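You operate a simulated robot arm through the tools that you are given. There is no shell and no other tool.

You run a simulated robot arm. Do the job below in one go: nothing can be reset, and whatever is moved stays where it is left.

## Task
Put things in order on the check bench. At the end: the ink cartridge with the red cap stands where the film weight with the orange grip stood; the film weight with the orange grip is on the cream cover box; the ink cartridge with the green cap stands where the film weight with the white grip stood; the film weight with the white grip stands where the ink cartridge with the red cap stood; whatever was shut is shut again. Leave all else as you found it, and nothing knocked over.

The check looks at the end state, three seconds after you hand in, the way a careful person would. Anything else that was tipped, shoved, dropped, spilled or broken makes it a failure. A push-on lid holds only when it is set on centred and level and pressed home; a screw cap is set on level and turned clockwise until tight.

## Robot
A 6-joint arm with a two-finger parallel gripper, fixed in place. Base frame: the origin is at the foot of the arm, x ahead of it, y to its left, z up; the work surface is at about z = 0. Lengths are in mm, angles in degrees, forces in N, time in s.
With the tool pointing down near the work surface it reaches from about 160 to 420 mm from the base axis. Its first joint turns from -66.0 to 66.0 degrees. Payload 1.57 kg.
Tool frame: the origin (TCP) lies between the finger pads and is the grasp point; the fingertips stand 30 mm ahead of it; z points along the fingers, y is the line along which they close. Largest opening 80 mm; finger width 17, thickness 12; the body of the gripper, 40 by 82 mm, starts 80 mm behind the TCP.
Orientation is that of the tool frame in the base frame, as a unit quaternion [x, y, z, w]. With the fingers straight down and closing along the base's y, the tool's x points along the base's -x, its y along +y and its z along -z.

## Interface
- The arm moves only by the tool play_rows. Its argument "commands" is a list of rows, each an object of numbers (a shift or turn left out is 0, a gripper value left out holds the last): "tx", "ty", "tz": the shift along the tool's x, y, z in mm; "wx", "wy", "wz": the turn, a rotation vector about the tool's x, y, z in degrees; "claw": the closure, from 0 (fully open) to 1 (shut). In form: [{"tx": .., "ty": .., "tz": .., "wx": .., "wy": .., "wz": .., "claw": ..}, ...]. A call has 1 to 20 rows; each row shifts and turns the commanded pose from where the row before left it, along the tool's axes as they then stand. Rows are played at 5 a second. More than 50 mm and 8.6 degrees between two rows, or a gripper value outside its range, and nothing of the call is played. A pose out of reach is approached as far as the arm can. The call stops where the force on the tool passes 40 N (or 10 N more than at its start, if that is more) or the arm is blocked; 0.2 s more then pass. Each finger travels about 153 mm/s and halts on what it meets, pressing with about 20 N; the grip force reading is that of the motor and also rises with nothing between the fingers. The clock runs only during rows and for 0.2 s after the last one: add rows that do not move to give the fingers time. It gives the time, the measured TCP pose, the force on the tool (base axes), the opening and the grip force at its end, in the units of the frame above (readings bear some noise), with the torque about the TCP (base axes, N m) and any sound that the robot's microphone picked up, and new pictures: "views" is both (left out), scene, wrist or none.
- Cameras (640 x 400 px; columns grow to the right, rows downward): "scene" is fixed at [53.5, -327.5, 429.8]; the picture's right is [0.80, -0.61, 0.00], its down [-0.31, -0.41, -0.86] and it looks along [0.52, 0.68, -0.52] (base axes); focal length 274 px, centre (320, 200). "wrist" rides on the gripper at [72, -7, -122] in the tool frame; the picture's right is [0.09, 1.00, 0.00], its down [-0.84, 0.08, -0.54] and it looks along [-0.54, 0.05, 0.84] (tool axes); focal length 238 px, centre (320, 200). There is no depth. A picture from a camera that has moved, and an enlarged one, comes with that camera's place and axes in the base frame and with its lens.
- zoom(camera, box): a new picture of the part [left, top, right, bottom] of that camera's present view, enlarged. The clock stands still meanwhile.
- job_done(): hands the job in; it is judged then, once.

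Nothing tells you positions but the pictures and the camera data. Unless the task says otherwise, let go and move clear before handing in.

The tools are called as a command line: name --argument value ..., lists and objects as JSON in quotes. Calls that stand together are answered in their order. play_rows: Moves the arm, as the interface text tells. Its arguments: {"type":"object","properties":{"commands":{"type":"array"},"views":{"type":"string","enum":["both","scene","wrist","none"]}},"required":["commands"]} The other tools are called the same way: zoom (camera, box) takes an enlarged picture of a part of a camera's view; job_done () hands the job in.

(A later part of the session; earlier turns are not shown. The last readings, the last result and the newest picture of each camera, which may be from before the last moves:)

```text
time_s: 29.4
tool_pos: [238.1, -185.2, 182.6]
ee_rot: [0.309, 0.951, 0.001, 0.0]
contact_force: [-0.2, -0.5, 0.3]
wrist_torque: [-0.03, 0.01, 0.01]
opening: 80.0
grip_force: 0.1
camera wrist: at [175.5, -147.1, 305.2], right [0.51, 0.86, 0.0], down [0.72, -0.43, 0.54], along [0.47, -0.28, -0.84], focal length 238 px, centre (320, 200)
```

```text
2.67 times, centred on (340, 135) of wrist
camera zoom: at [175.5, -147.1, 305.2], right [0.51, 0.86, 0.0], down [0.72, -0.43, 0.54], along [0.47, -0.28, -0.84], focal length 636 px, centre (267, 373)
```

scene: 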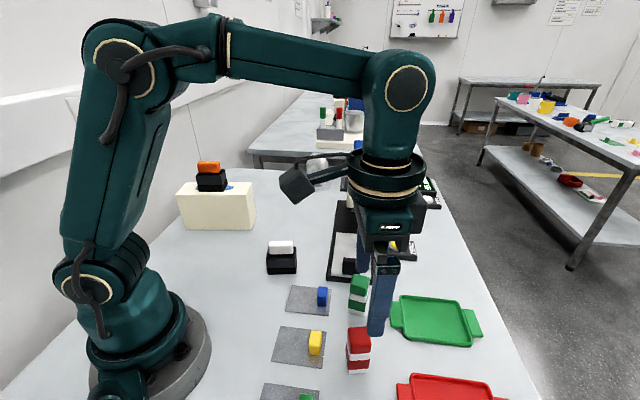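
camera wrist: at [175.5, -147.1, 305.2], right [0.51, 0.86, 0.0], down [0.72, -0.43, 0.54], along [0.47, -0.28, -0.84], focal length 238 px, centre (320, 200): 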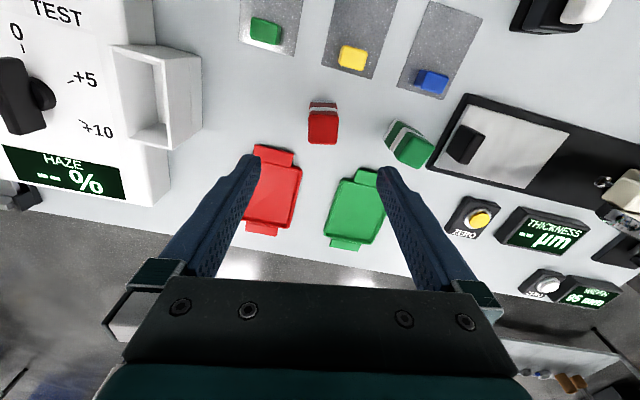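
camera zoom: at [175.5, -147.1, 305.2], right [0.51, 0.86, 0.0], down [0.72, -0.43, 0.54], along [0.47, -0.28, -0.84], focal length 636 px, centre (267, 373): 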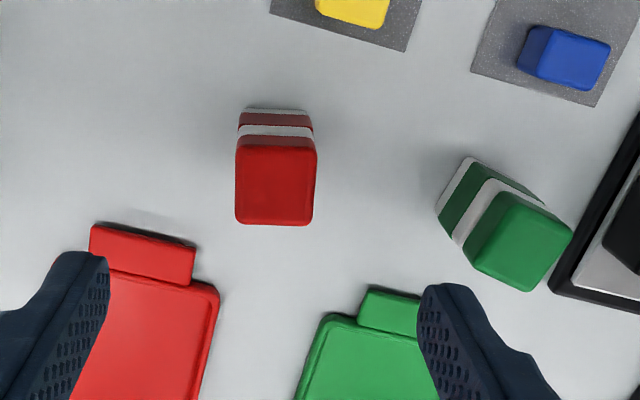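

Red cartridge: a 28.4 mm square near (237,-180.5), about 69 mm tall, yaw 57°. I'll align, narrow the fingers a little and descend partway beside it.

play_rows --commands '[{"wz": -3.2, "claw": 0.2}, {"tx": 3.5, "ty": 3.3}, {"tz": 20}, {"tz": 20}, {"tz": 15}, {"tz": 10}, {"tz": 5}, {}, {}]'

zoom --camera "wrist" --box '[220, 80, 420, 220]'

```text
time_s: 31.4
tool_pos: [238.2, -177.4, 111.6]
ee_rot: [0.283, 0.959, 0.001, 0.0]
contact_force: [0.1, -0.5, 0.1]
wrist_torque: [0.03, 0.0, -0.01]
opening: 64.2
grip_force: 0.0
camera wrist: at [173.4, -143.5, 234.6], right [0.46, 0.89, 0.0], down [0.74, -0.39, 0.54], along [0.48, -0.25, -0.84], focal length 238 px, centre (320, 200)
```

scene: 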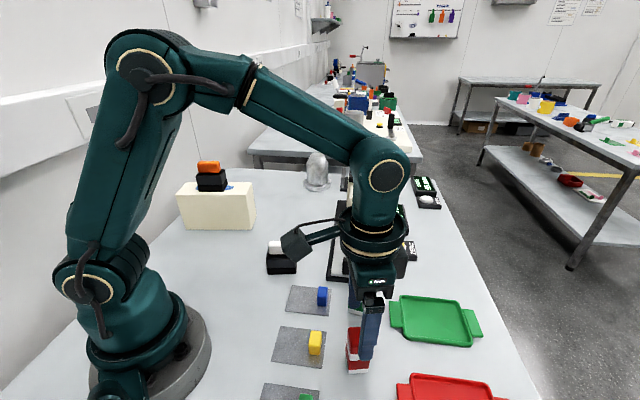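
wrist: 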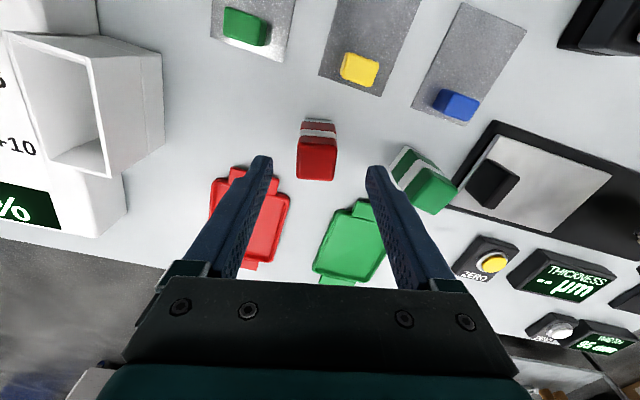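

```text
2.86 times, centred on (320, 150) of wrist
camera zoom: at [173.4, -143.5, 234.6], right [0.46, 0.89, 0.0], down [0.74, -0.39, 0.54], along [0.48, -0.25, -0.84], focal length 681 px, centre (320, 343)
```

zoom: 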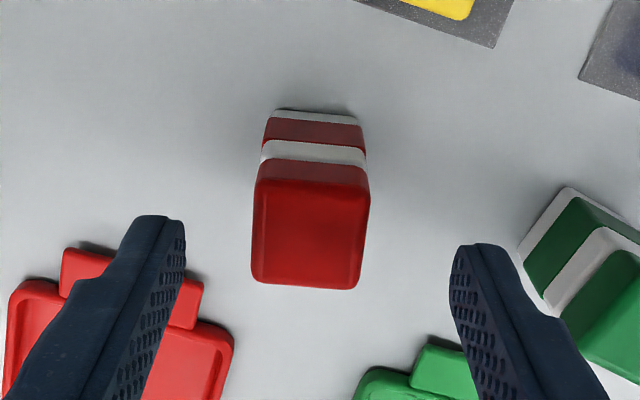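

The cartridge is about 3 mm off the finger centreline, so I'll correct that and descend to grip it low on the body (tips about 12 mm above the bench).

play_rows --commands '[{"wz": -1.3, "tx": -1.3, "ty": -2.9}, {"tz": 15}, {"tz": 15}, {"tz": 15}, {"tz": 12}, {"tz": 8}, {"tz": 4}, {}, {}]'

zoom --camera "wrist" --box '[220, 80, 420, 240]'

zoom --camera "scene" --box '[290, 260, 450, 400]'

```text
time_s: 33.4
tool_pos: [235.5, -180.5, 44.5]
ee_rot: [0.271, 0.962, 0.0, 0.0]
contact_force: [-0.4, 0.4, -0.5]
wrist_torque: [-0.01, 0.02, 0.01]
opening: 64.2
grip_force: 0.0
camera wrist: at [171.9, -148.4, 166.7], right [0.44, 0.9, 0.0], down [0.75, -0.37, 0.54], along [0.49, -0.24, -0.84], focal length 238 px, centre (320, 200)
```

scene: 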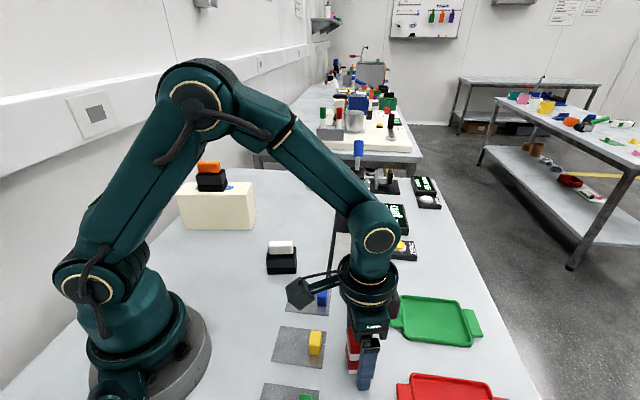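
wrist: 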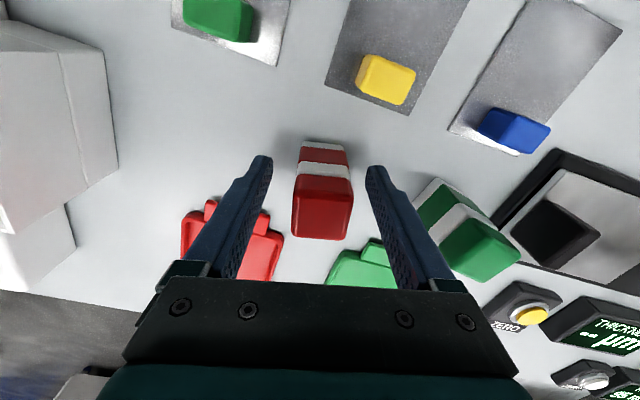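

```text
2.50 times, centred on (320, 160) of wrist
camera zoom: at [171.9, -148.4, 166.7], right [0.44, 0.9, 0.0], down [0.75, -0.37, 0.54], along [0.49, -0.24, -0.84], focal length 596 px, centre (320, 300)
```

zoom: 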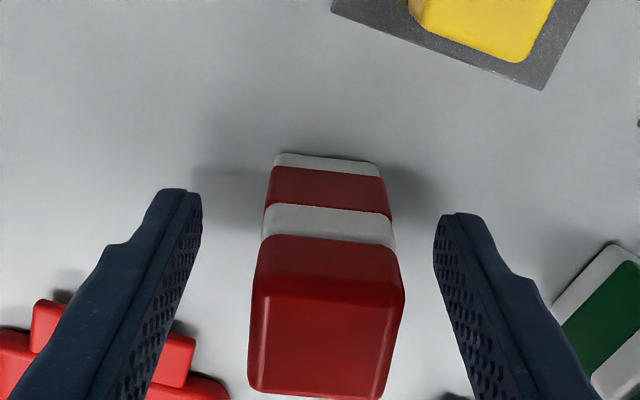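

```text
2.86 times, centred on (370, 330) of scene
camera zoom: at [53.5, -327.5, 429.8], right [0.8, -0.61, 0.0], down [-0.31, -0.41, -0.86], along [0.52, 0.68, -0.52], focal length 784 px, centre (177, -171)
```

zoom: 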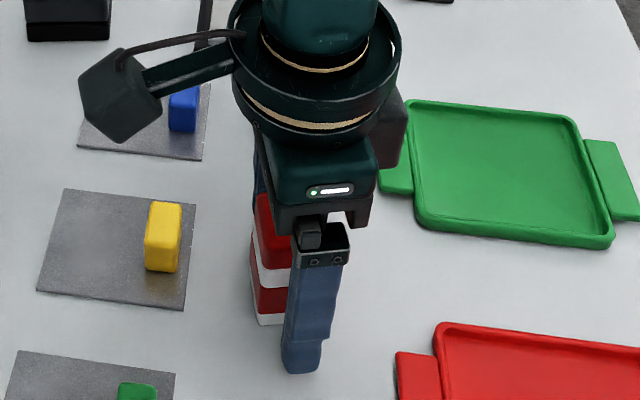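

The cartridge is centred within half a millimetre and square to the fingers. Closing gently now.

play_rows --commands '[{"claw": 0.4}, {"claw": 0.55}, {"claw": 0.62}, {"claw": 0.7}, {"claw": 0.8}, {"claw": 1.0}, {}, {}]'

zoom --camera "wrist" --box '[220, 80, 420, 240]'

```text
time_s: 35.2
tool_pos: [237.6, -181.4, 43.9]
ee_rot: [0.272, 0.962, 0.001, -0.001]
contact_force: [-0.3, 0.0, 1.1]
wrist_torque: [-0.02, -0.03, -0.01]
opening: 29.7
grip_force: 20.0
camera wrist: at [171.9, -148.4, 166.8], right [0.44, 0.9, 0.0], down [0.75, -0.37, 0.54], along [0.49, -0.24, -0.84], focal length 238 px, centre (320, 200)
```

scene: 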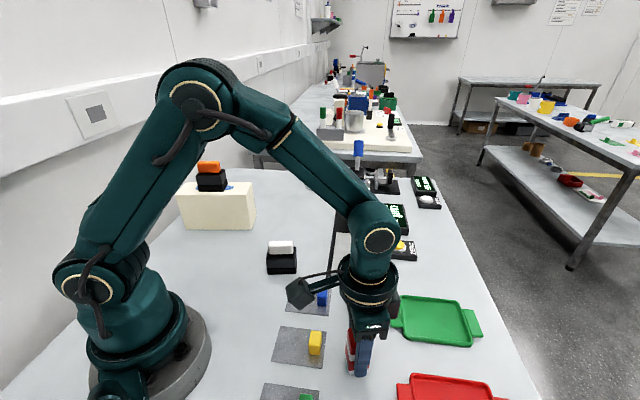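
wrist: 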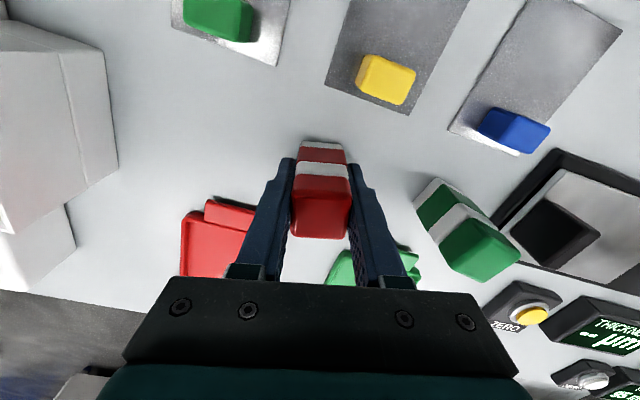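

```text
2.50 times, centred on (320, 160) of wrist
camera zoom: at [171.9, -148.4, 166.8], right [0.44, 0.9, 0.0], down [0.75, -0.37, 0.54], along [0.49, -0.24, -0.84], focal length 596 px, centre (320, 300)
```

zoom: 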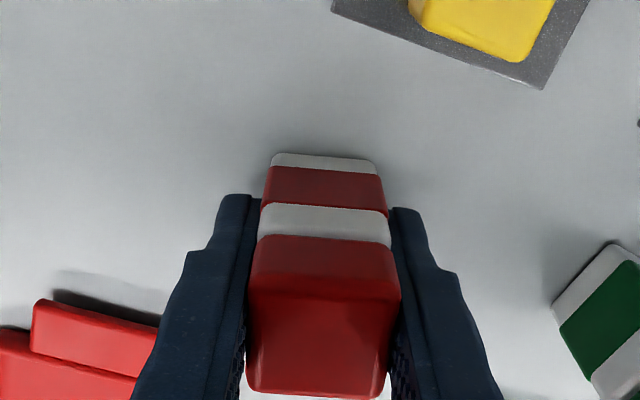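

The red cartridge is held at 29.7 mm, and its old spot is (237.1,-180.3). I'll lift and check that everything comes along.

play_rows --commands '[{"tz": -4}, {"tz": -8}, {"tz": -12}, {"tz": -16}, {}, {}]'

zoom --camera "wrist" --box '[220, 80, 420, 240]'

zoom --camera "scene" --box '[290, 260, 450, 400]'

```text
time_s: 36.6
tool_pos: [235.6, -181.8, 84.9]
ee_rot: [0.272, 0.962, 0.0, 0.0]
contact_force: [0.6, 0.4, -0.8]
wrist_torque: [0.0, 0.01, -0.01]
opening: 29.5
grip_force: 20.0
camera wrist: at [171.5, -149.2, 207.1], right [0.44, 0.9, 0.0], down [0.75, -0.37, 0.54], along [0.49, -0.24, -0.84], focal length 238 px, centre (320, 200)
```

scene: 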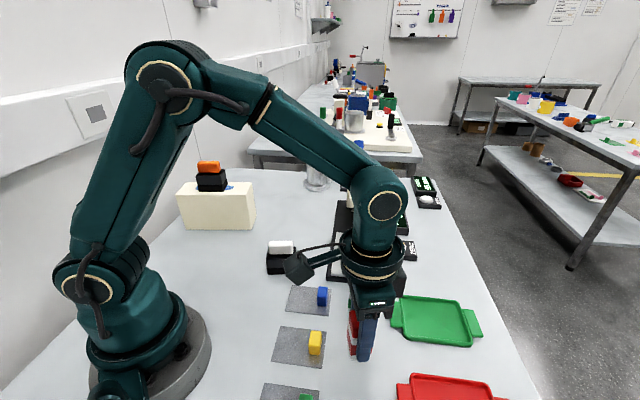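
wrist: 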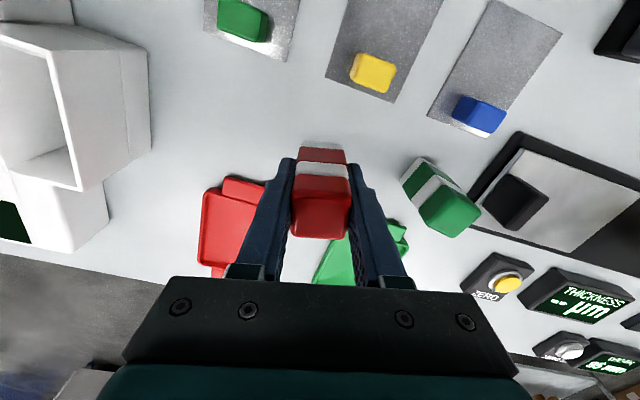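

```text
2.50 times, centred on (320, 160) of wrist
camera zoom: at [171.5, -149.2, 207.1], right [0.44, 0.9, 0.0], down [0.75, -0.37, 0.54], along [0.49, -0.24, -0.84], focal length 596 px, centre (320, 300)
```

zoom: 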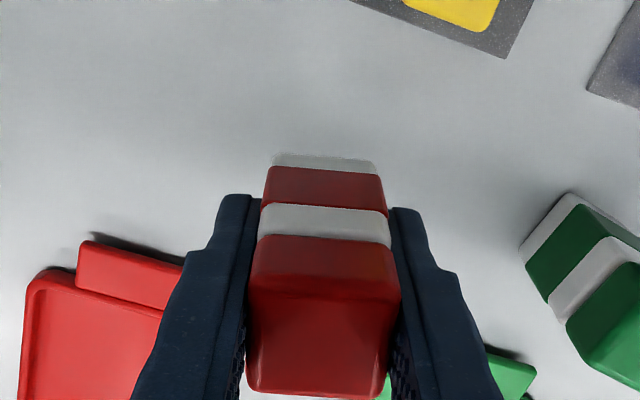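

```text
2.86 times, centred on (370, 330) of scene
camera zoom: at [53.5, -327.5, 429.8], right [0.8, -0.61, 0.0], down [-0.31, -0.41, -0.86], along [0.52, 0.68, -0.52], focal length 784 px, centre (177, -171)
```

zoom: 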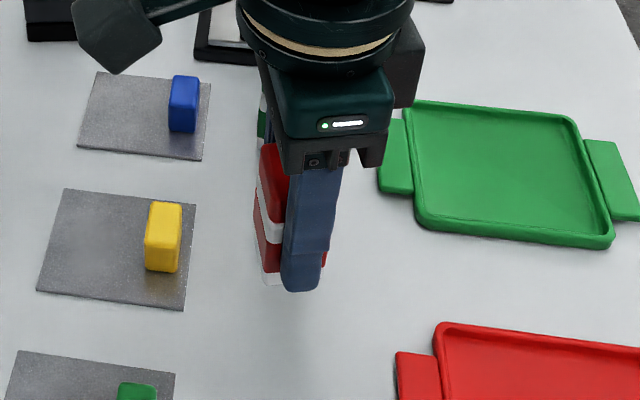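

Whole cartridge is off the bench and steady. I'll raise it to travel height and carry it to above the orange weight's old spot at (350.2,161).

play_rows --commands '[{"tz": -20}, {"tz": -22}, {"tz": -22}, {"tx": 5.87, "ty": 25.05}, {"tx": 5.87, "ty": 25.05}, {"tx": 5.87, "ty": 25.05}, {"tx": 5.87, "ty": 25.05}, {"tx": 5.87, "ty": 25.05}, {"tx": 5.87, "ty": 25.05}, {"tx": 5.87, "ty": 25.05}, {"tx": 5.87, "ty": 25.05}, {"tx": 5.87, "ty": 25.05}, {"tx": 5.87, "ty": 25.05, "tz": 2}, {"tx": 5.87, "ty": 25.05, "tz": 4}, {"tx": 5.87, "ty": 25.05, "tz": 4}, {"tx": 5.87, "ty": 25.05, "tz": 5}, {"tx": 5.87, "ty": 25.05, "tz": 5}, {}, {}]'

```text
time_s: 40.6
tool_pos: [349.2, 160.2, 129.3]
ee_rot: [0.271, 0.962, 0.0, 0.0]
contact_force: [0.4, -0.1, 0.1]
wrist_torque: [0.02, 0.01, 0.02]
opening: 29.5
grip_force: 20.5
camera wrist: at [284.3, 193.1, 251.3], right [0.44, 0.9, 0.0], down [0.75, -0.37, 0.54], along [0.49, -0.24, -0.84], focal length 238 px, centre (320, 200)
```

scene: 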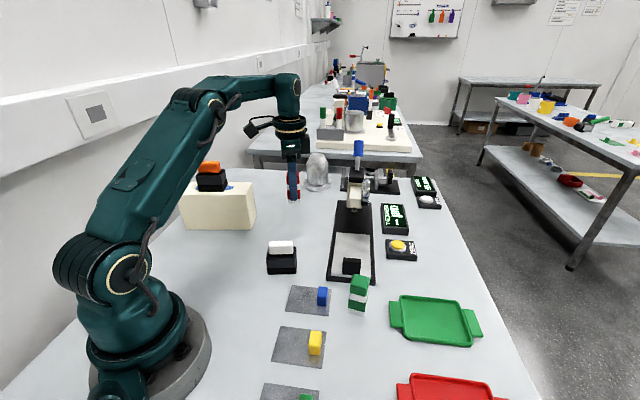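
wrist: 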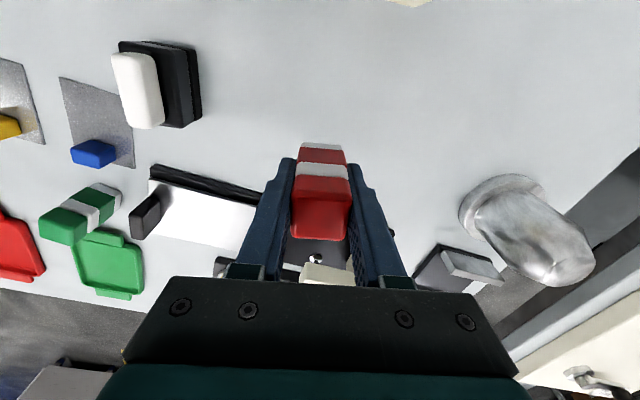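

The cartridge is above the target spot within a millimetre. I'll lower it most of the way and then finish gently.

play_rows --commands '[{"tx": -0.6, "tz": 18}, {"tz": 20}, {"tz": 18}, {"tz": 14}, {"tz": 8}, {"tz": 4}, {}, {}]'

zoom --camera "scene" --box '[240, 140, 360, 260]'

```text
time_s: 42.4
tool_pos: [349.8, 160.6, 45.7]
ee_rot: [0.272, 0.962, 0.001, 0.0]
contact_force: [0.5, -0.4, -0.8]
wrist_torque: [-0.02, 0.01, 0.03]
opening: 29.6
grip_force: 19.6
camera wrist: at [285.1, 193.3, 168.5], right [0.44, 0.9, 0.0], down [0.75, -0.37, 0.54], along [0.49, -0.24, -0.84], focal length 238 px, centre (320, 200)
```

scene: 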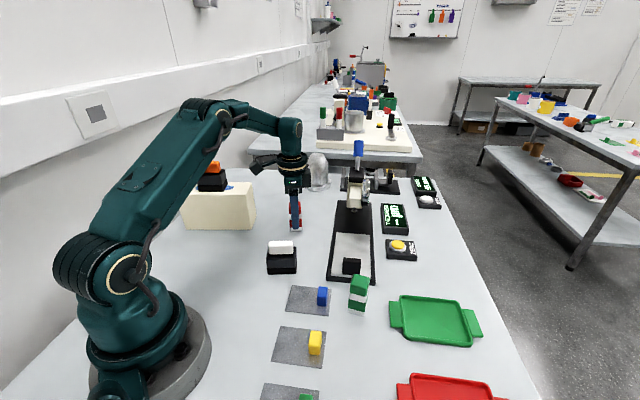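
wrist: 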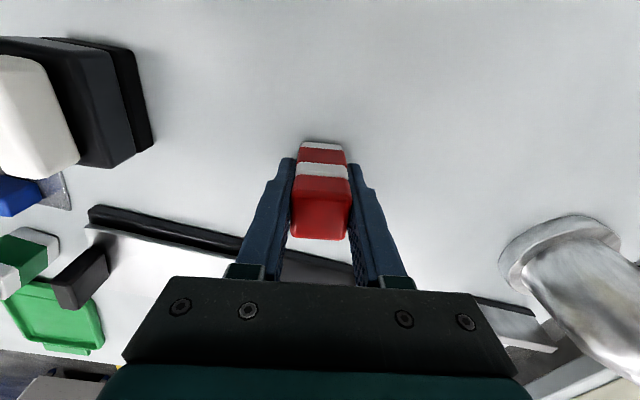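

```text
3.33 times, centred on (300, 200) of scene
camera zoom: at [53.5, -327.5, 429.8], right [0.8, -0.61, 0.0], down [-0.31, -0.41, -0.86], along [0.52, 0.68, -0.52], focal length 915 px, centre (387, 200)
```

zoom: 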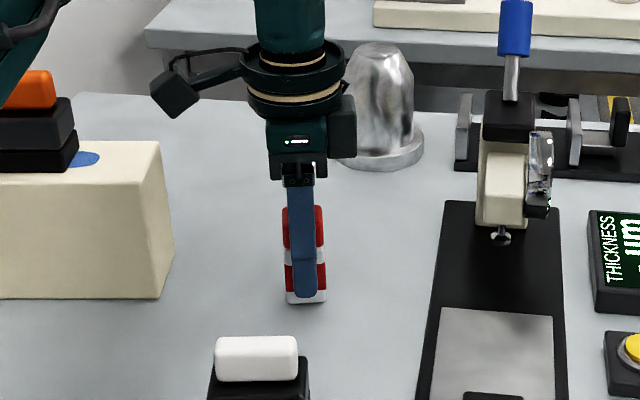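

About 1.5 mm above the bench. Lowering in small steps and watching the force.

play_rows --commands '[{"tz": 0.6}, {"tz": 0.5}, {"tz": 0.4}, {}]' --views "none"

```text
time_s: 43.4
tool_pos: [349.9, 161.6, 45.6]
ee_rot: [0.272, 0.962, 0.0, 0.0]
contact_force: [-0.6, -0.2, -0.8]
wrist_torque: [-0.02, -0.04, 0.01]
opening: 29.5
grip_force: 19.8
```

play_rows --commands '[{"tz": 0.4}, {"tz": 0.3}, {}]' --views "none"

```text
time_s: 44.2
tool_pos: [351.5, 161.4, 44.2]
ee_rot: [0.271, 0.963, 0.001, 0.001]
contact_force: [-0.5, -0.7, -0.1]
wrist_torque: [-0.02, -0.01, -0.01]
opening: 29.9
grip_force: 19.9
```

play_rows --commands '[{"tz": 0.3}, {"tz": 0.3}, {}]' --views "none"

```text
time_s: 45.0
tool_pos: [351.2, 162.5, 43.8]
ee_rot: [0.271, 0.963, 0.001, 0.001]
contact_force: [-3.4, -2.7, 14.1]
wrist_torque: [-0.11, 0.08, 0.02]
opening: 29.6
grip_force: 19.6
```

Contact is felt at 14 N. I'll back off half a millimetre and open.

play_rows --commands '[{"tz": -0.5}, {}, {}]' --views "wrist"

```text
time_s: 45.8
tool_pos: [351.9, 162.7, 43.5]
ee_rot: [0.271, 0.962, 0.0, 0.001]
contact_force: [1.1, -1.2, 5.0]
wrist_torque: [-0.12, -0.1, 0.01]
opening: 29.6
grip_force: 19.5
camera wrist: at [286.1, 194.1, 166.6], right [0.44, 0.9, 0.0], down [0.75, -0.37, 0.54], along [0.49, -0.24, -0.84], focal length 238 px, centre (320, 200)
```

wrist: 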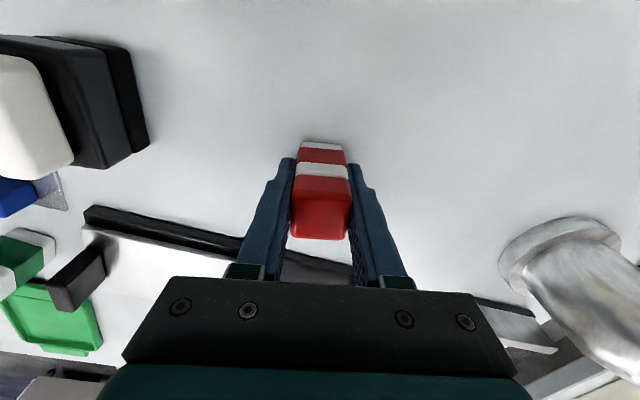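

play_rows --commands '[{"tz": -0.3}, {"claw": 0.62}, {"claw": 0.58}, {"claw": 0.5}, {"claw": 0.35}, {}, {}]'

zoom --camera "wrist" --box '[220, 80, 420, 240]'

zoom --camera "scene" --box '[240, 140, 360, 260]'

```text
time_s: 47.4
tool_pos: [351.4, 161.4, 43.8]
ee_rot: [0.272, 0.962, 0.0, 0.001]
contact_force: [0.0, 0.1, 0.4]
wrist_torque: [0.01, 0.02, -0.03]
opening: 52.0
grip_force: 0.1
camera wrist: at [286.1, 194.0, 166.8], right [0.44, 0.9, 0.0], down [0.75, -0.37, 0.54], along [0.49, -0.24, -0.84], focal length 238 px, centre (320, 200)
```

scene: 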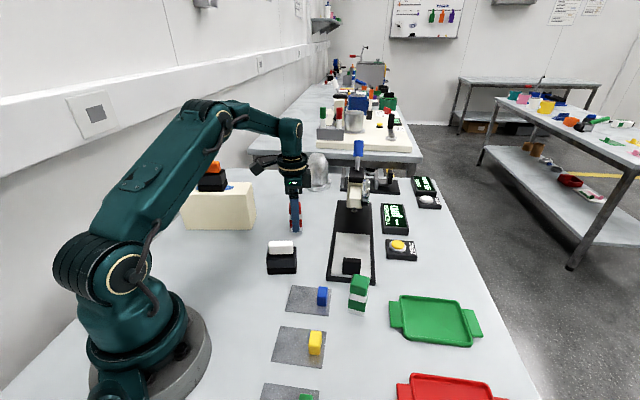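
wrist: 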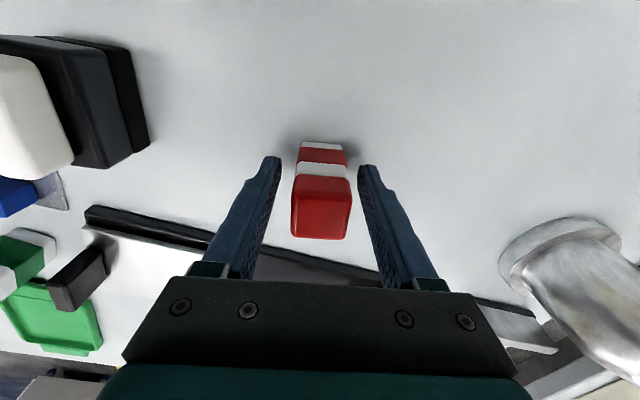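

```text
2.50 times, centred on (320, 160) of wrist
camera zoom: at [286.1, 194.0, 166.8], right [0.44, 0.9, 0.0], down [0.75, -0.37, 0.54], along [0.49, -0.24, -0.84], focal length 596 px, centre (320, 300)
```

zoom: 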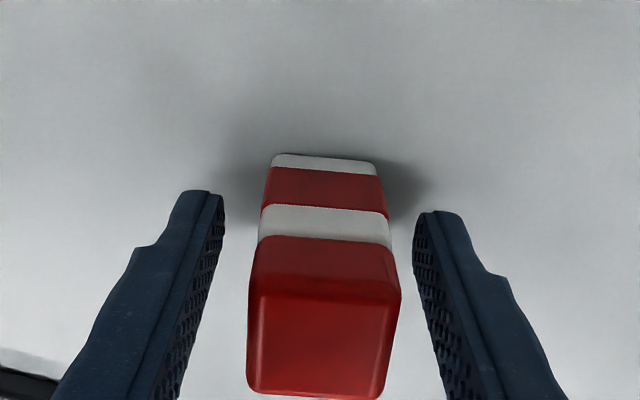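

```text
3.33 times, centred on (300, 200) of scene
camera zoom: at [53.5, -327.5, 429.8], right [0.8, -0.61, 0.0], down [-0.31, -0.41, -0.86], along [0.52, 0.68, -0.52], focal length 915 px, centre (387, 200)
```

zoom: 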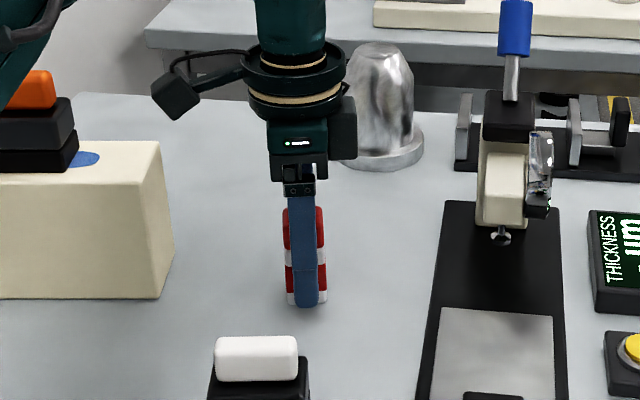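

The red cartridge stands upright in the orange weight's old spot. I'll rise straight clear of it, then move over to the white weight.

play_rows --commands '[{"tz": -8}, {"tz": -18}, {"tz": -20}, {"tz": -20}, {"tz": -20}, {"tx": 5.2, "ty": -23.2, "tz": -4}, {"tx": 5.2, "ty": -23.2, "tz": -4}, {"tx": 5.2, "ty": -23.2, "tz": -4}, {"tx": 5.2, "ty": -23.2, "tz": -4}, {"tx": 5.2, "ty": -23.2, "tz": -4}, {"tx": 5.2, "ty": -23.2, "tz": -4}, {"claw": 0.2}, {}]'

zoom --camera "wrist" --box '[260, 70, 380, 190]'

zoom --camera "scene" --box '[240, 140, 360, 260]'

```text
time_s: 50.2
tool_pos: [249.9, 59.0, 154.0]
ee_rot: [0.271, 0.963, 0.001, 0.0]
contact_force: [-0.6, 0.8, 0.4]
wrist_torque: [-0.02, -0.03, 0.04]
opening: 64.2
grip_force: 0.1
camera wrist: at [185.8, 92.5, 277.1], right [0.44, 0.9, 0.0], down [0.75, -0.37, 0.54], along [0.49, -0.24, -0.84], focal length 238 px, centre (320, 200)
```

scene: 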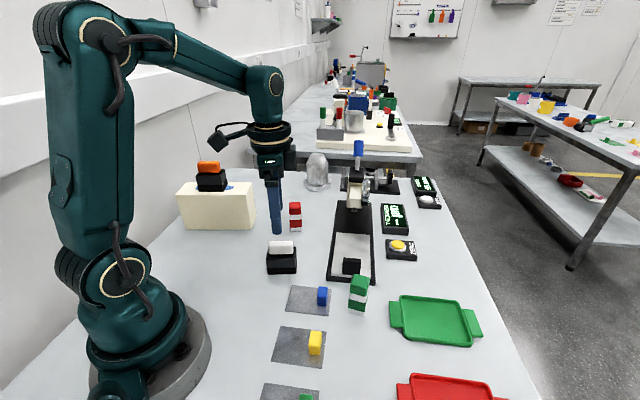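
wrist: 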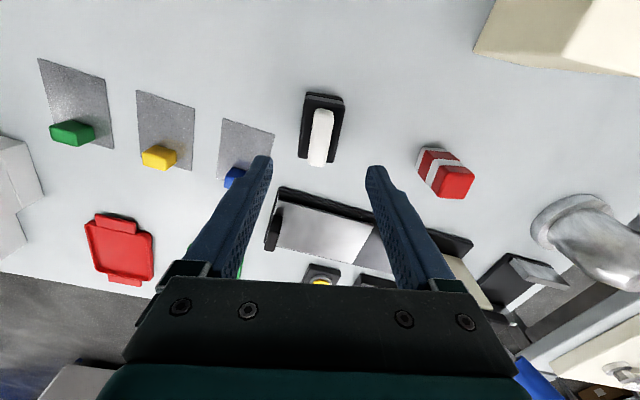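

```text
3.33 times, centred on (320, 130) of wrist
camera zoom: at [185.8, 92.5, 277.1], right [0.44, 0.9, 0.0], down [0.75, -0.37, 0.54], along [0.49, -0.24, -0.84], focal length 794 px, centre (320, 433)
```

zoom: 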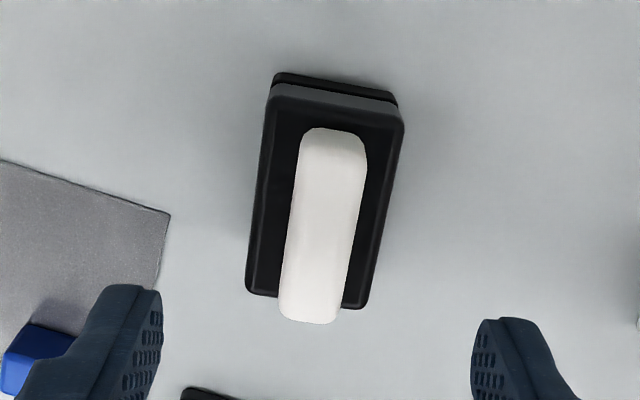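

```text
3.33 times, centred on (300, 200) of scene
camera zoom: at [53.5, -327.5, 429.8], right [0.8, -0.61, 0.0], down [-0.31, -0.41, -0.86], along [0.52, 0.68, -0.52], focal length 915 px, centre (387, 200)
```

zoom: 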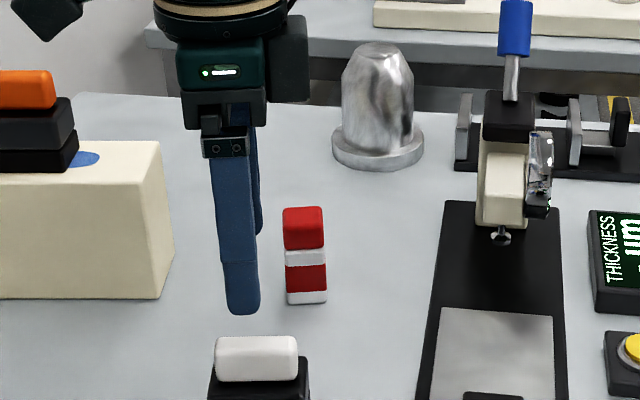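

White weight: centre (251.6,60.0), short axis at about 55°. I'll align, descend to just beside the bar and recheck.

play_rows --commands '[{"wz": 3.2}, {"tx": -1.1, "ty": -0.2}, {"tz": 20}, {"tz": 20}, {"tz": 15}, {"tz": 8}, {}, {}]' --views "wrist"

zoom --camera "wrist" --box '[230, 80, 410, 220]'

```text
time_s: 52.0
tool_pos: [251.1, 57.7, 90.9]
ee_rot: [0.298, 0.955, 0.0, 0.0]
contact_force: [0.1, -0.7, 0.5]
wrist_torque: [0.01, -0.03, -0.02]
opening: 63.8
grip_force: 0.0
camera wrist: at [188.2, 93.9, 214.0], right [0.49, 0.87, 0.0], down [0.73, -0.41, 0.54], along [0.47, -0.27, -0.84], focal length 238 px, centre (320, 200)
```

wrist: 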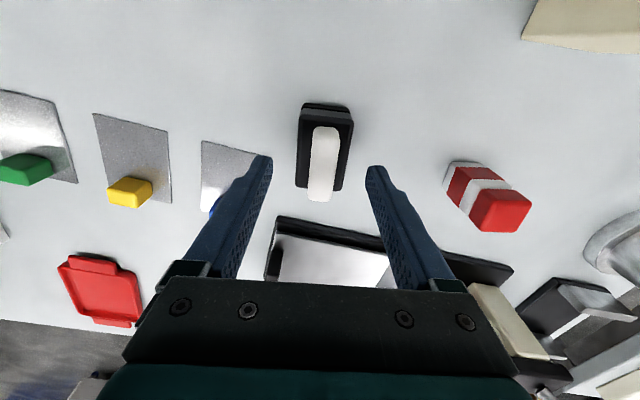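

```text
2.86 times, centred on (320, 150) of wrist
camera zoom: at [188.2, 93.9, 214.0], right [0.49, 0.87, 0.0], down [0.73, -0.41, 0.54], along [0.47, -0.27, -0.84], focal length 681 px, centre (320, 343)
```

zoom: 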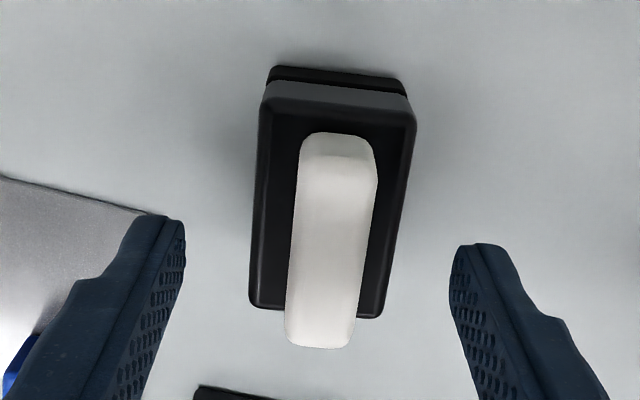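

The bar is about 1.7 mm off the finger centreline. I'll shift, go down 13 mm, and close.

play_rows --commands '[{"tx": 0.3, "ty": 1.7, "wz": -0.5}, {"tz": 7}, {"tz": 6}, {}, {"claw": 0.4}, {"claw": 0.6}, {"claw": 0.75}, {"claw": 0.85}, {"claw": 1.0}, {}, {}]'

zoom --camera "wrist" --box '[230, 80, 410, 220]'

```text
time_s: 54.4
tool_pos: [252.2, 58.9, 77.3]
ee_rot: [0.295, 0.956, 0.001, 0.001]
contact_force: [-0.2, 1.3, -0.1]
wrist_torque: [0.02, 0.08, -0.03]
opening: 17.5
grip_force: 19.6
camera wrist: at [189.1, 95.4, 200.6], right [0.48, 0.88, 0.0], down [0.73, -0.41, 0.54], along [0.47, -0.26, -0.84], focal length 238 px, centre (320, 200)
```

scene: 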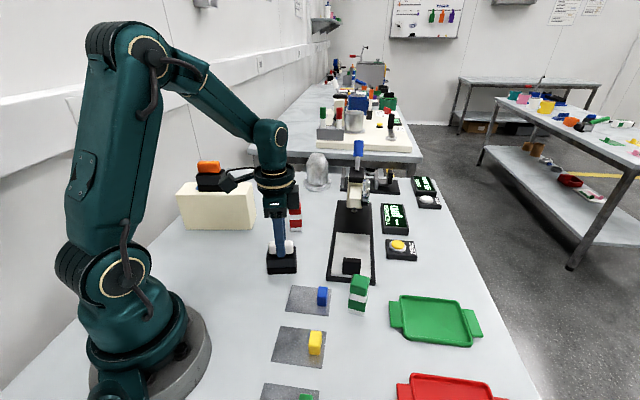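
wrist: 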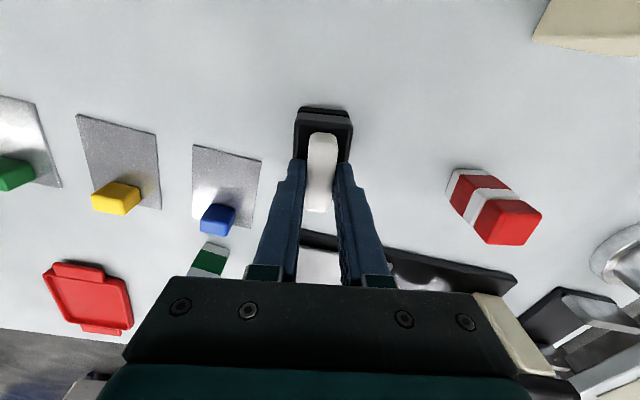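

```text
2.86 times, centred on (320, 150) of wrist
camera zoom: at [189.1, 95.4, 200.6], right [0.48, 0.88, 0.0], down [0.73, -0.41, 0.54], along [0.47, -0.26, -0.84], focal length 681 px, centre (320, 343)
```

zoom: 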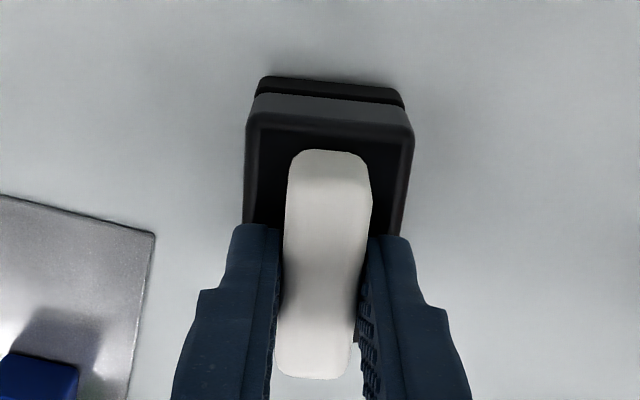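

The white bar is gripped (17.5 mm), and its old spot is (252,60.2). Lifting a little to verify.

play_rows --commands '[{"tz": -4}, {"tz": -8}, {"tz": -12}, {}, {}]'

zoom --camera "scene" --box '[230, 190, 330, 290]'

```text
time_s: 55.6
tool_pos: [253.1, 59.7, 100.6]
ee_rot: [0.294, 0.956, 0.002, 0.0]
contact_force: [0.2, 0.5, -4.3]
wrist_torque: [0.0, 0.01, -0.02]
opening: 17.6
grip_force: 19.8
camera wrist: at [189.9, 95.9, 223.9], right [0.48, 0.88, 0.0], down [0.73, -0.41, 0.54], along [0.48, -0.26, -0.84], focal length 238 px, centre (320, 200)
```

scene: 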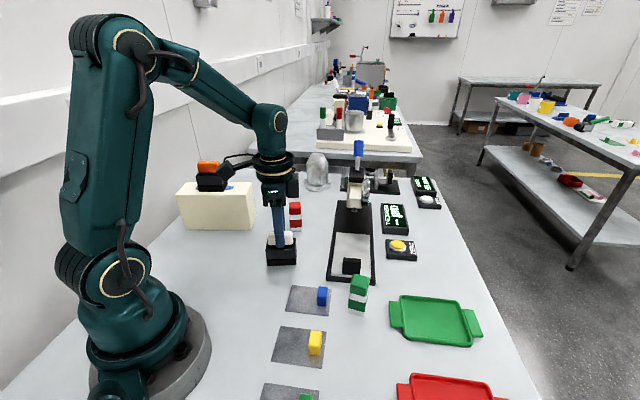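
wrist: 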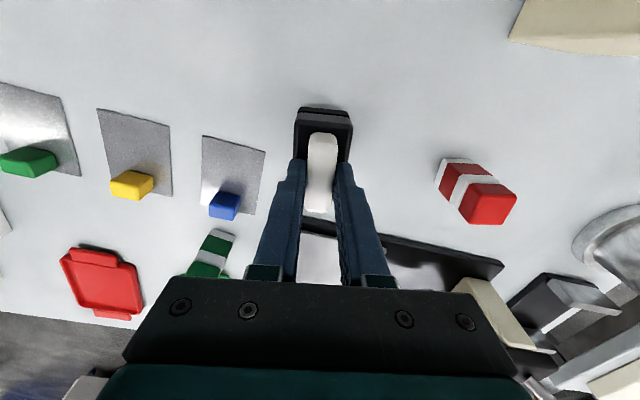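

```text
4.00 times, centred on (280, 240) of scene
camera zoom: at [53.5, -327.5, 429.8], right [0.8, -0.61, 0.0], down [-0.31, -0.41, -0.86], along [0.52, 0.68, -0.52], focal length 1098 px, centre (480, 40)
```

zoom: 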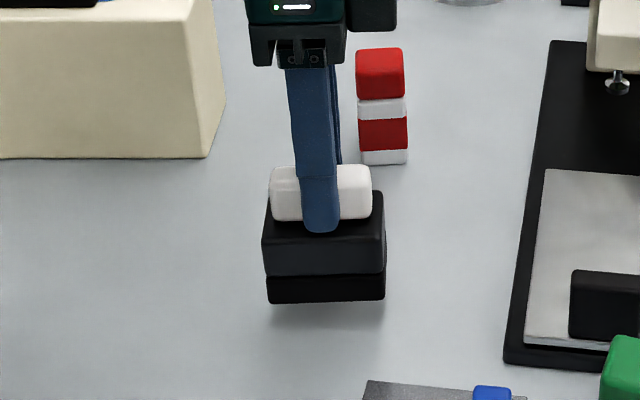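

The white weight is lifted cleanly. I'll raise it to travel height and carry it over to the red cartridge's old spot at (237.1,-180.3).

play_rows --commands '[{"tz": -20}, {"tz": -20}, {"tz": -20}, {"tz": -18}, {"tx": -12.21, "ty": -20.89}, {"tx": -12.21, "ty": -20.89}, {"tx": -12.21, "ty": -20.89}, {"tx": -12.21, "ty": -20.89}, {"tx": -12.21, "ty": -20.89}, {"tx": -12.21, "ty": -20.89}, {"tx": -12.21, "ty": -20.89}, {"tx": -12.21, "ty": -20.89}, {"tx": -12.21, "ty": -20.89}, {"tx": -12.21, "ty": -20.89}, {}, {}]'

zoom --camera "wrist" --box '[200, 60, 440, 230]'

```text
time_s: 59.0
tool_pos: [237.0, -180.8, 180.4]
ee_rot: [0.295, 0.956, 0.001, 0.0]
contact_force: [-0.5, 0.2, -4.7]
wrist_torque: [-0.01, 0.03, -0.01]
opening: 17.9
grip_force: 19.7
camera wrist: at [173.4, -146.2, 303.1], right [0.48, 0.88, 0.0], down [0.73, -0.41, 0.54], along [0.47, -0.26, -0.84], focal length 238 px, centre (320, 200)
```

scene: 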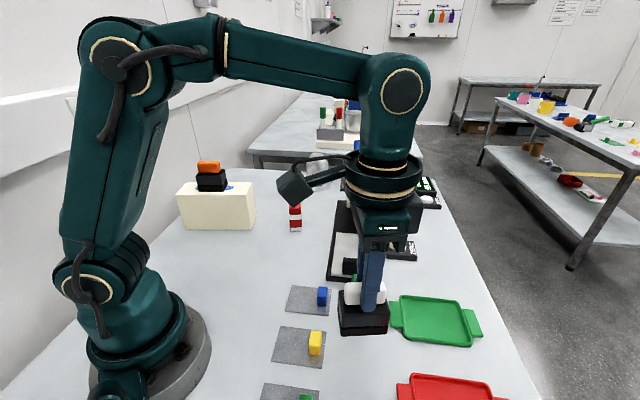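
wrist: 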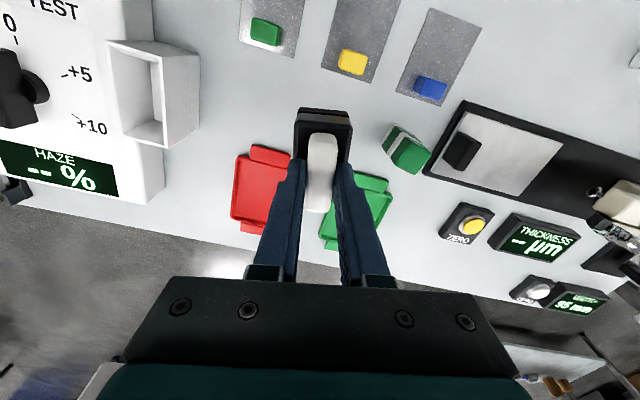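

```text
2.35 times, centred on (320, 145) of wrist
camera zoom: at [173.4, -146.2, 303.1], right [0.48, 0.88, 0.0], down [0.73, -0.41, 0.54], along [0.47, -0.26, -0.84], focal length 561 px, centre (320, 329)
```

zoom: 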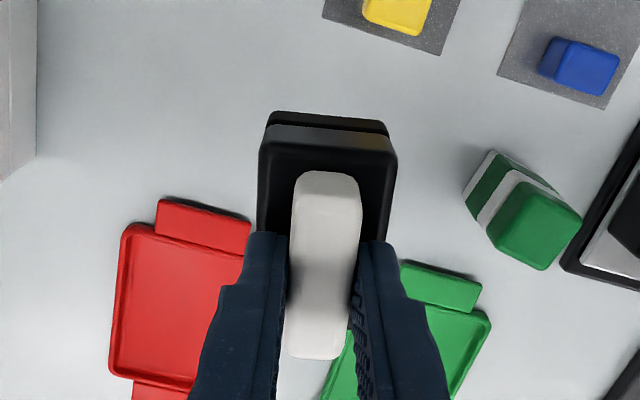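

Position matches the target within 1 mm and nearby trays and pads are clear. Lowering the white weight now.

play_rows --commands '[{"tx": 0.2, "ty": 0.7, "tz": 20}, {"tz": 22}, {"tz": 20}, {"tz": 18}, {"tz": 12}, {"tz": 6}, {"tz": 2}, {}, {}]'

zoom --camera "scene" --box '[290, 280, 450, 400]'

```text
time_s: 61.0
tool_pos: [236.1, -181.1, 79.7]
ee_rot: [0.294, 0.956, 0.002, 0.0]
contact_force: [0.0, 0.8, -3.8]
wrist_torque: [-0.01, -0.01, -0.01]
opening: 17.9
grip_force: 19.7
camera wrist: at [172.9, -144.7, 202.1], right [0.48, 0.88, 0.0], down [0.73, -0.41, 0.54], along [0.47, -0.26, -0.84], focal length 238 px, centre (320, 200)
```

scene: 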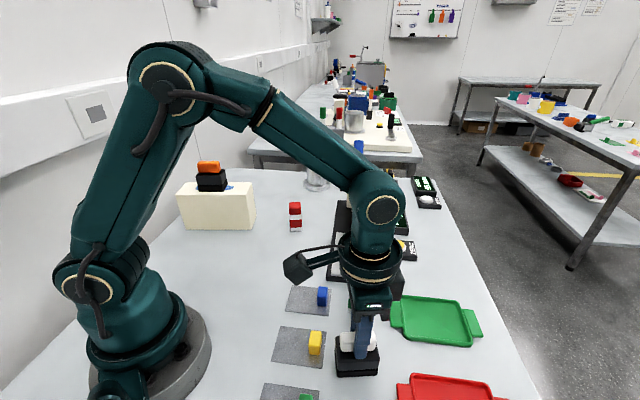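
wrist: 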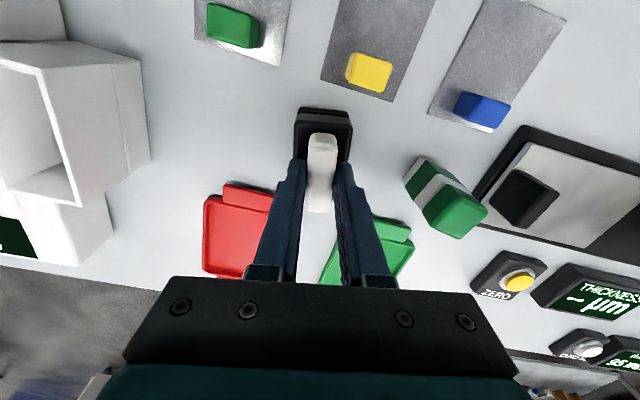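

```text
3.33 times, centred on (370, 340) of scene
camera zoom: at [53.5, -327.5, 429.8], right [0.8, -0.61, 0.0], down [-0.31, -0.41, -0.86], along [0.52, 0.68, -0.52], focal length 915 px, centre (153, -267)
```

zoom: 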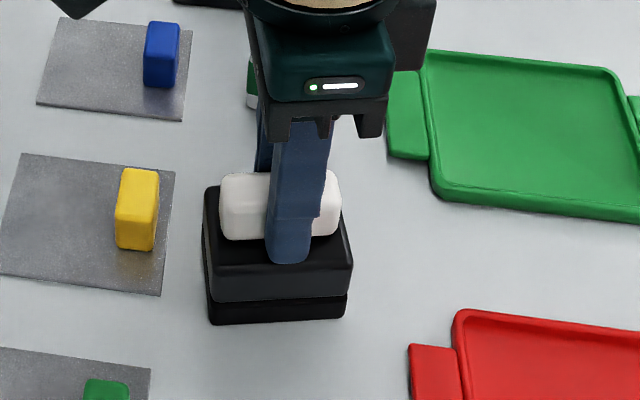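

play_rows --commands '[{"tz": 0.5}, {"tz": 0.4}, {"tz": 0.3}, {}]' --views "none"

```text
time_s: 62.0
tool_pos: [235.9, -180.4, 78.0]
ee_rot: [0.295, 0.956, 0.001, 0.0]
contact_force: [-0.5, -0.7, -4.4]
wrist_torque: [0.02, 0.02, -0.01]
opening: 18.0
grip_force: 20.0
```

The white weight is still hanging free, a fraction above the bench at about (236.5,-179.6). Continuing down in tiny steps.

play_rows --commands '[{"tz": 0.4}, {"tz": 0.3}, {}]' --views "none"

```text
time_s: 62.8
tool_pos: [236.8, -180.3, 76.6]
ee_rot: [0.293, 0.956, 0.001, 0.0]
contact_force: [-1.3, 4.7, 4.4]
wrist_torque: [0.07, 0.15, -0.02]
opening: 17.7
grip_force: 20.3
```

Contact is made and the weight is carried by the bench. Easing off slightly and opening.

play_rows --commands '[{"tz": -0.3}, {}, {"claw": 0.74}, {"claw": 0.7}, {"claw": 0.6}, {"claw": 0.5}, {}, {}]'

zoom --camera "scene" --box '[290, 280, 450, 400]'

zoom --camera "wrist" --box '[220, 80, 420, 230]'

```text
time_s: 64.6
tool_pos: [236.1, -179.9, 79.4]
ee_rot: [0.294, 0.956, 0.001, 0.0]
contact_force: [0.8, -0.3, 1.1]
wrist_torque: [-0.01, -0.01, 0.02]
opening: 39.9
grip_force: 0.1
camera wrist: at [173.0, -144.9, 200.8], right [0.48, 0.88, 0.0], down [0.73, -0.41, 0.54], along [0.47, -0.26, -0.84], focal length 238 px, centre (320, 200)
```

scene: 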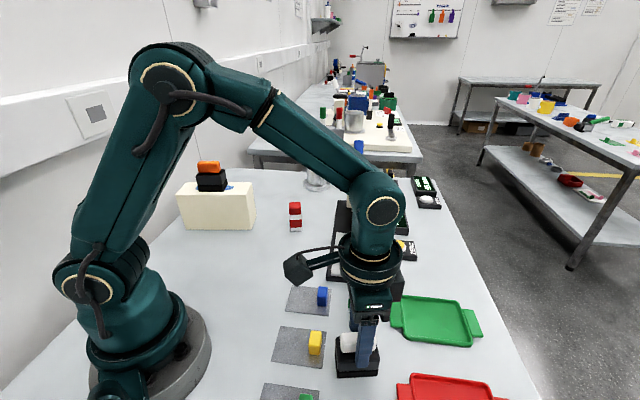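
wrist: 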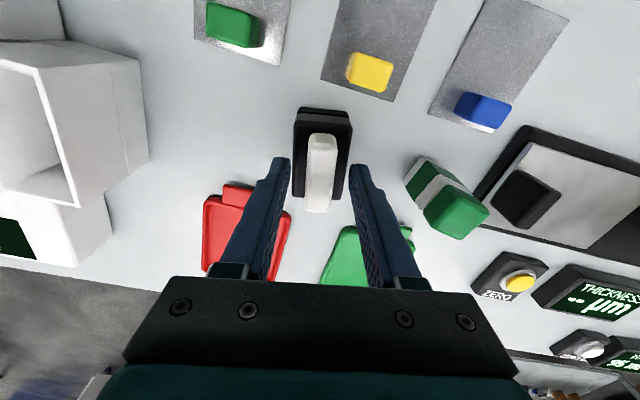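

```text
3.33 times, centred on (370, 340) of scene
camera zoom: at [53.5, -327.5, 429.8], right [0.8, -0.61, 0.0], down [-0.31, -0.41, -0.86], along [0.52, 0.68, -0.52], focal length 915 px, centre (153, -267)
```

zoom: 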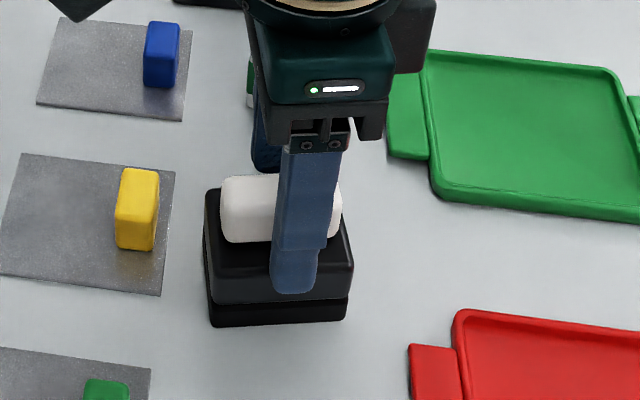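

```text
2.67 times, centred on (320, 155) of wrist
camera zoom: at [173.0, -144.9, 200.8], right [0.48, 0.88, 0.0], down [0.73, -0.41, 0.54], along [0.47, -0.26, -0.84], focal length 636 px, centre (320, 320)
```

zoom: 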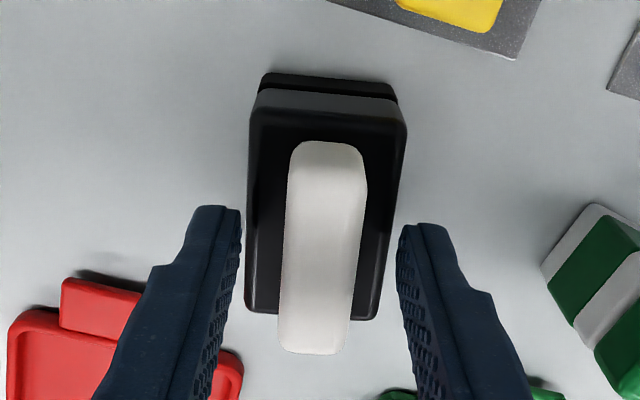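

The white weight stands flat in the red cartridge's old place. I'll rise clear and move above the green cartridge, turning to suit its faces.

play_rows --commands '[{"tz": -6}, {"tz": -18}, {"tz": -22}, {"tz": -22}, {"tz": -20}, {"tx": -4.65, "ty": 24.4}, {"tx": -4.65, "ty": 24.4}, {"tx": -4.65, "ty": 24.4}, {"tx": -4.65, "ty": 24.4}, {"wz": 7.2}, {"wz": 7.2}, {"wz": 7.3}, {"claw": 0.2}, {}]'

zoom --camera "wrist" --box '[260, 70, 380, 190]'

zoom --camera "scene" --box '[290, 280, 450, 400]'

```text
time_s: 67.6
tool_pos: [306.9, -111.1, 164.0]
ee_rot: [0.469, 0.883, 0.001, 0.0]
contact_force: [-0.4, 0.0, 0.5]
wrist_torque: [0.02, 0.02, -0.02]
opening: 64.0
grip_force: 0.1
camera wrist: at [260.9, -53.8, 288.8], right [0.77, 0.63, 0.0], down [0.53, -0.65, 0.54], along [0.34, -0.42, -0.84], focal length 238 px, centre (320, 200)
```

scene: 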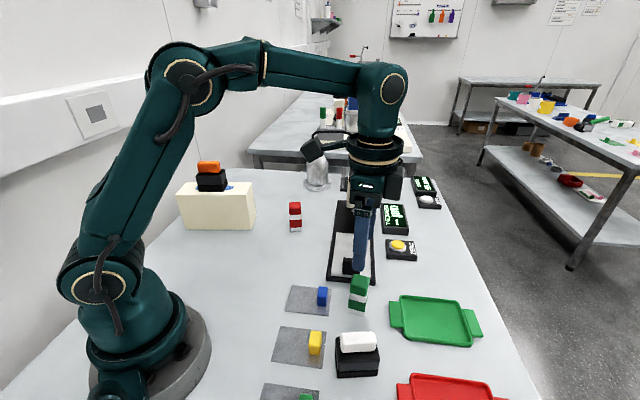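
wrist: 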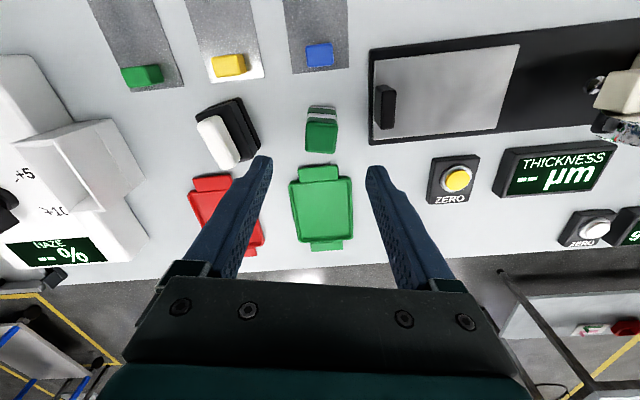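

```text
3.33 times, centred on (320, 130) of wrist
camera zoom: at [260.9, -53.8, 288.8], right [0.77, 0.63, 0.0], down [0.53, -0.65, 0.54], along [0.34, -0.42, -0.84], focal length 794 px, centre (320, 433)
```

zoom: 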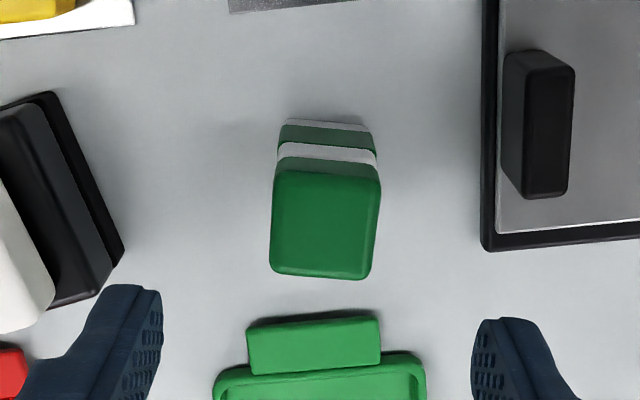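

```text
3.33 times, centred on (370, 340) of scene
camera zoom: at [53.5, -327.5, 429.8], right [0.8, -0.61, 0.0], down [-0.31, -0.41, -0.86], along [0.52, 0.68, -0.52], focal length 915 px, centre (153, -267)
```

zoom: 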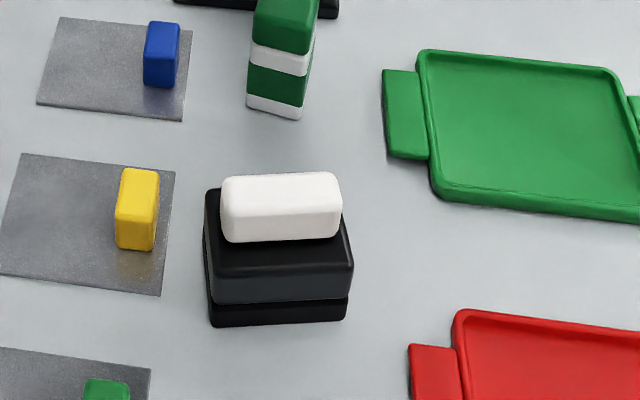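

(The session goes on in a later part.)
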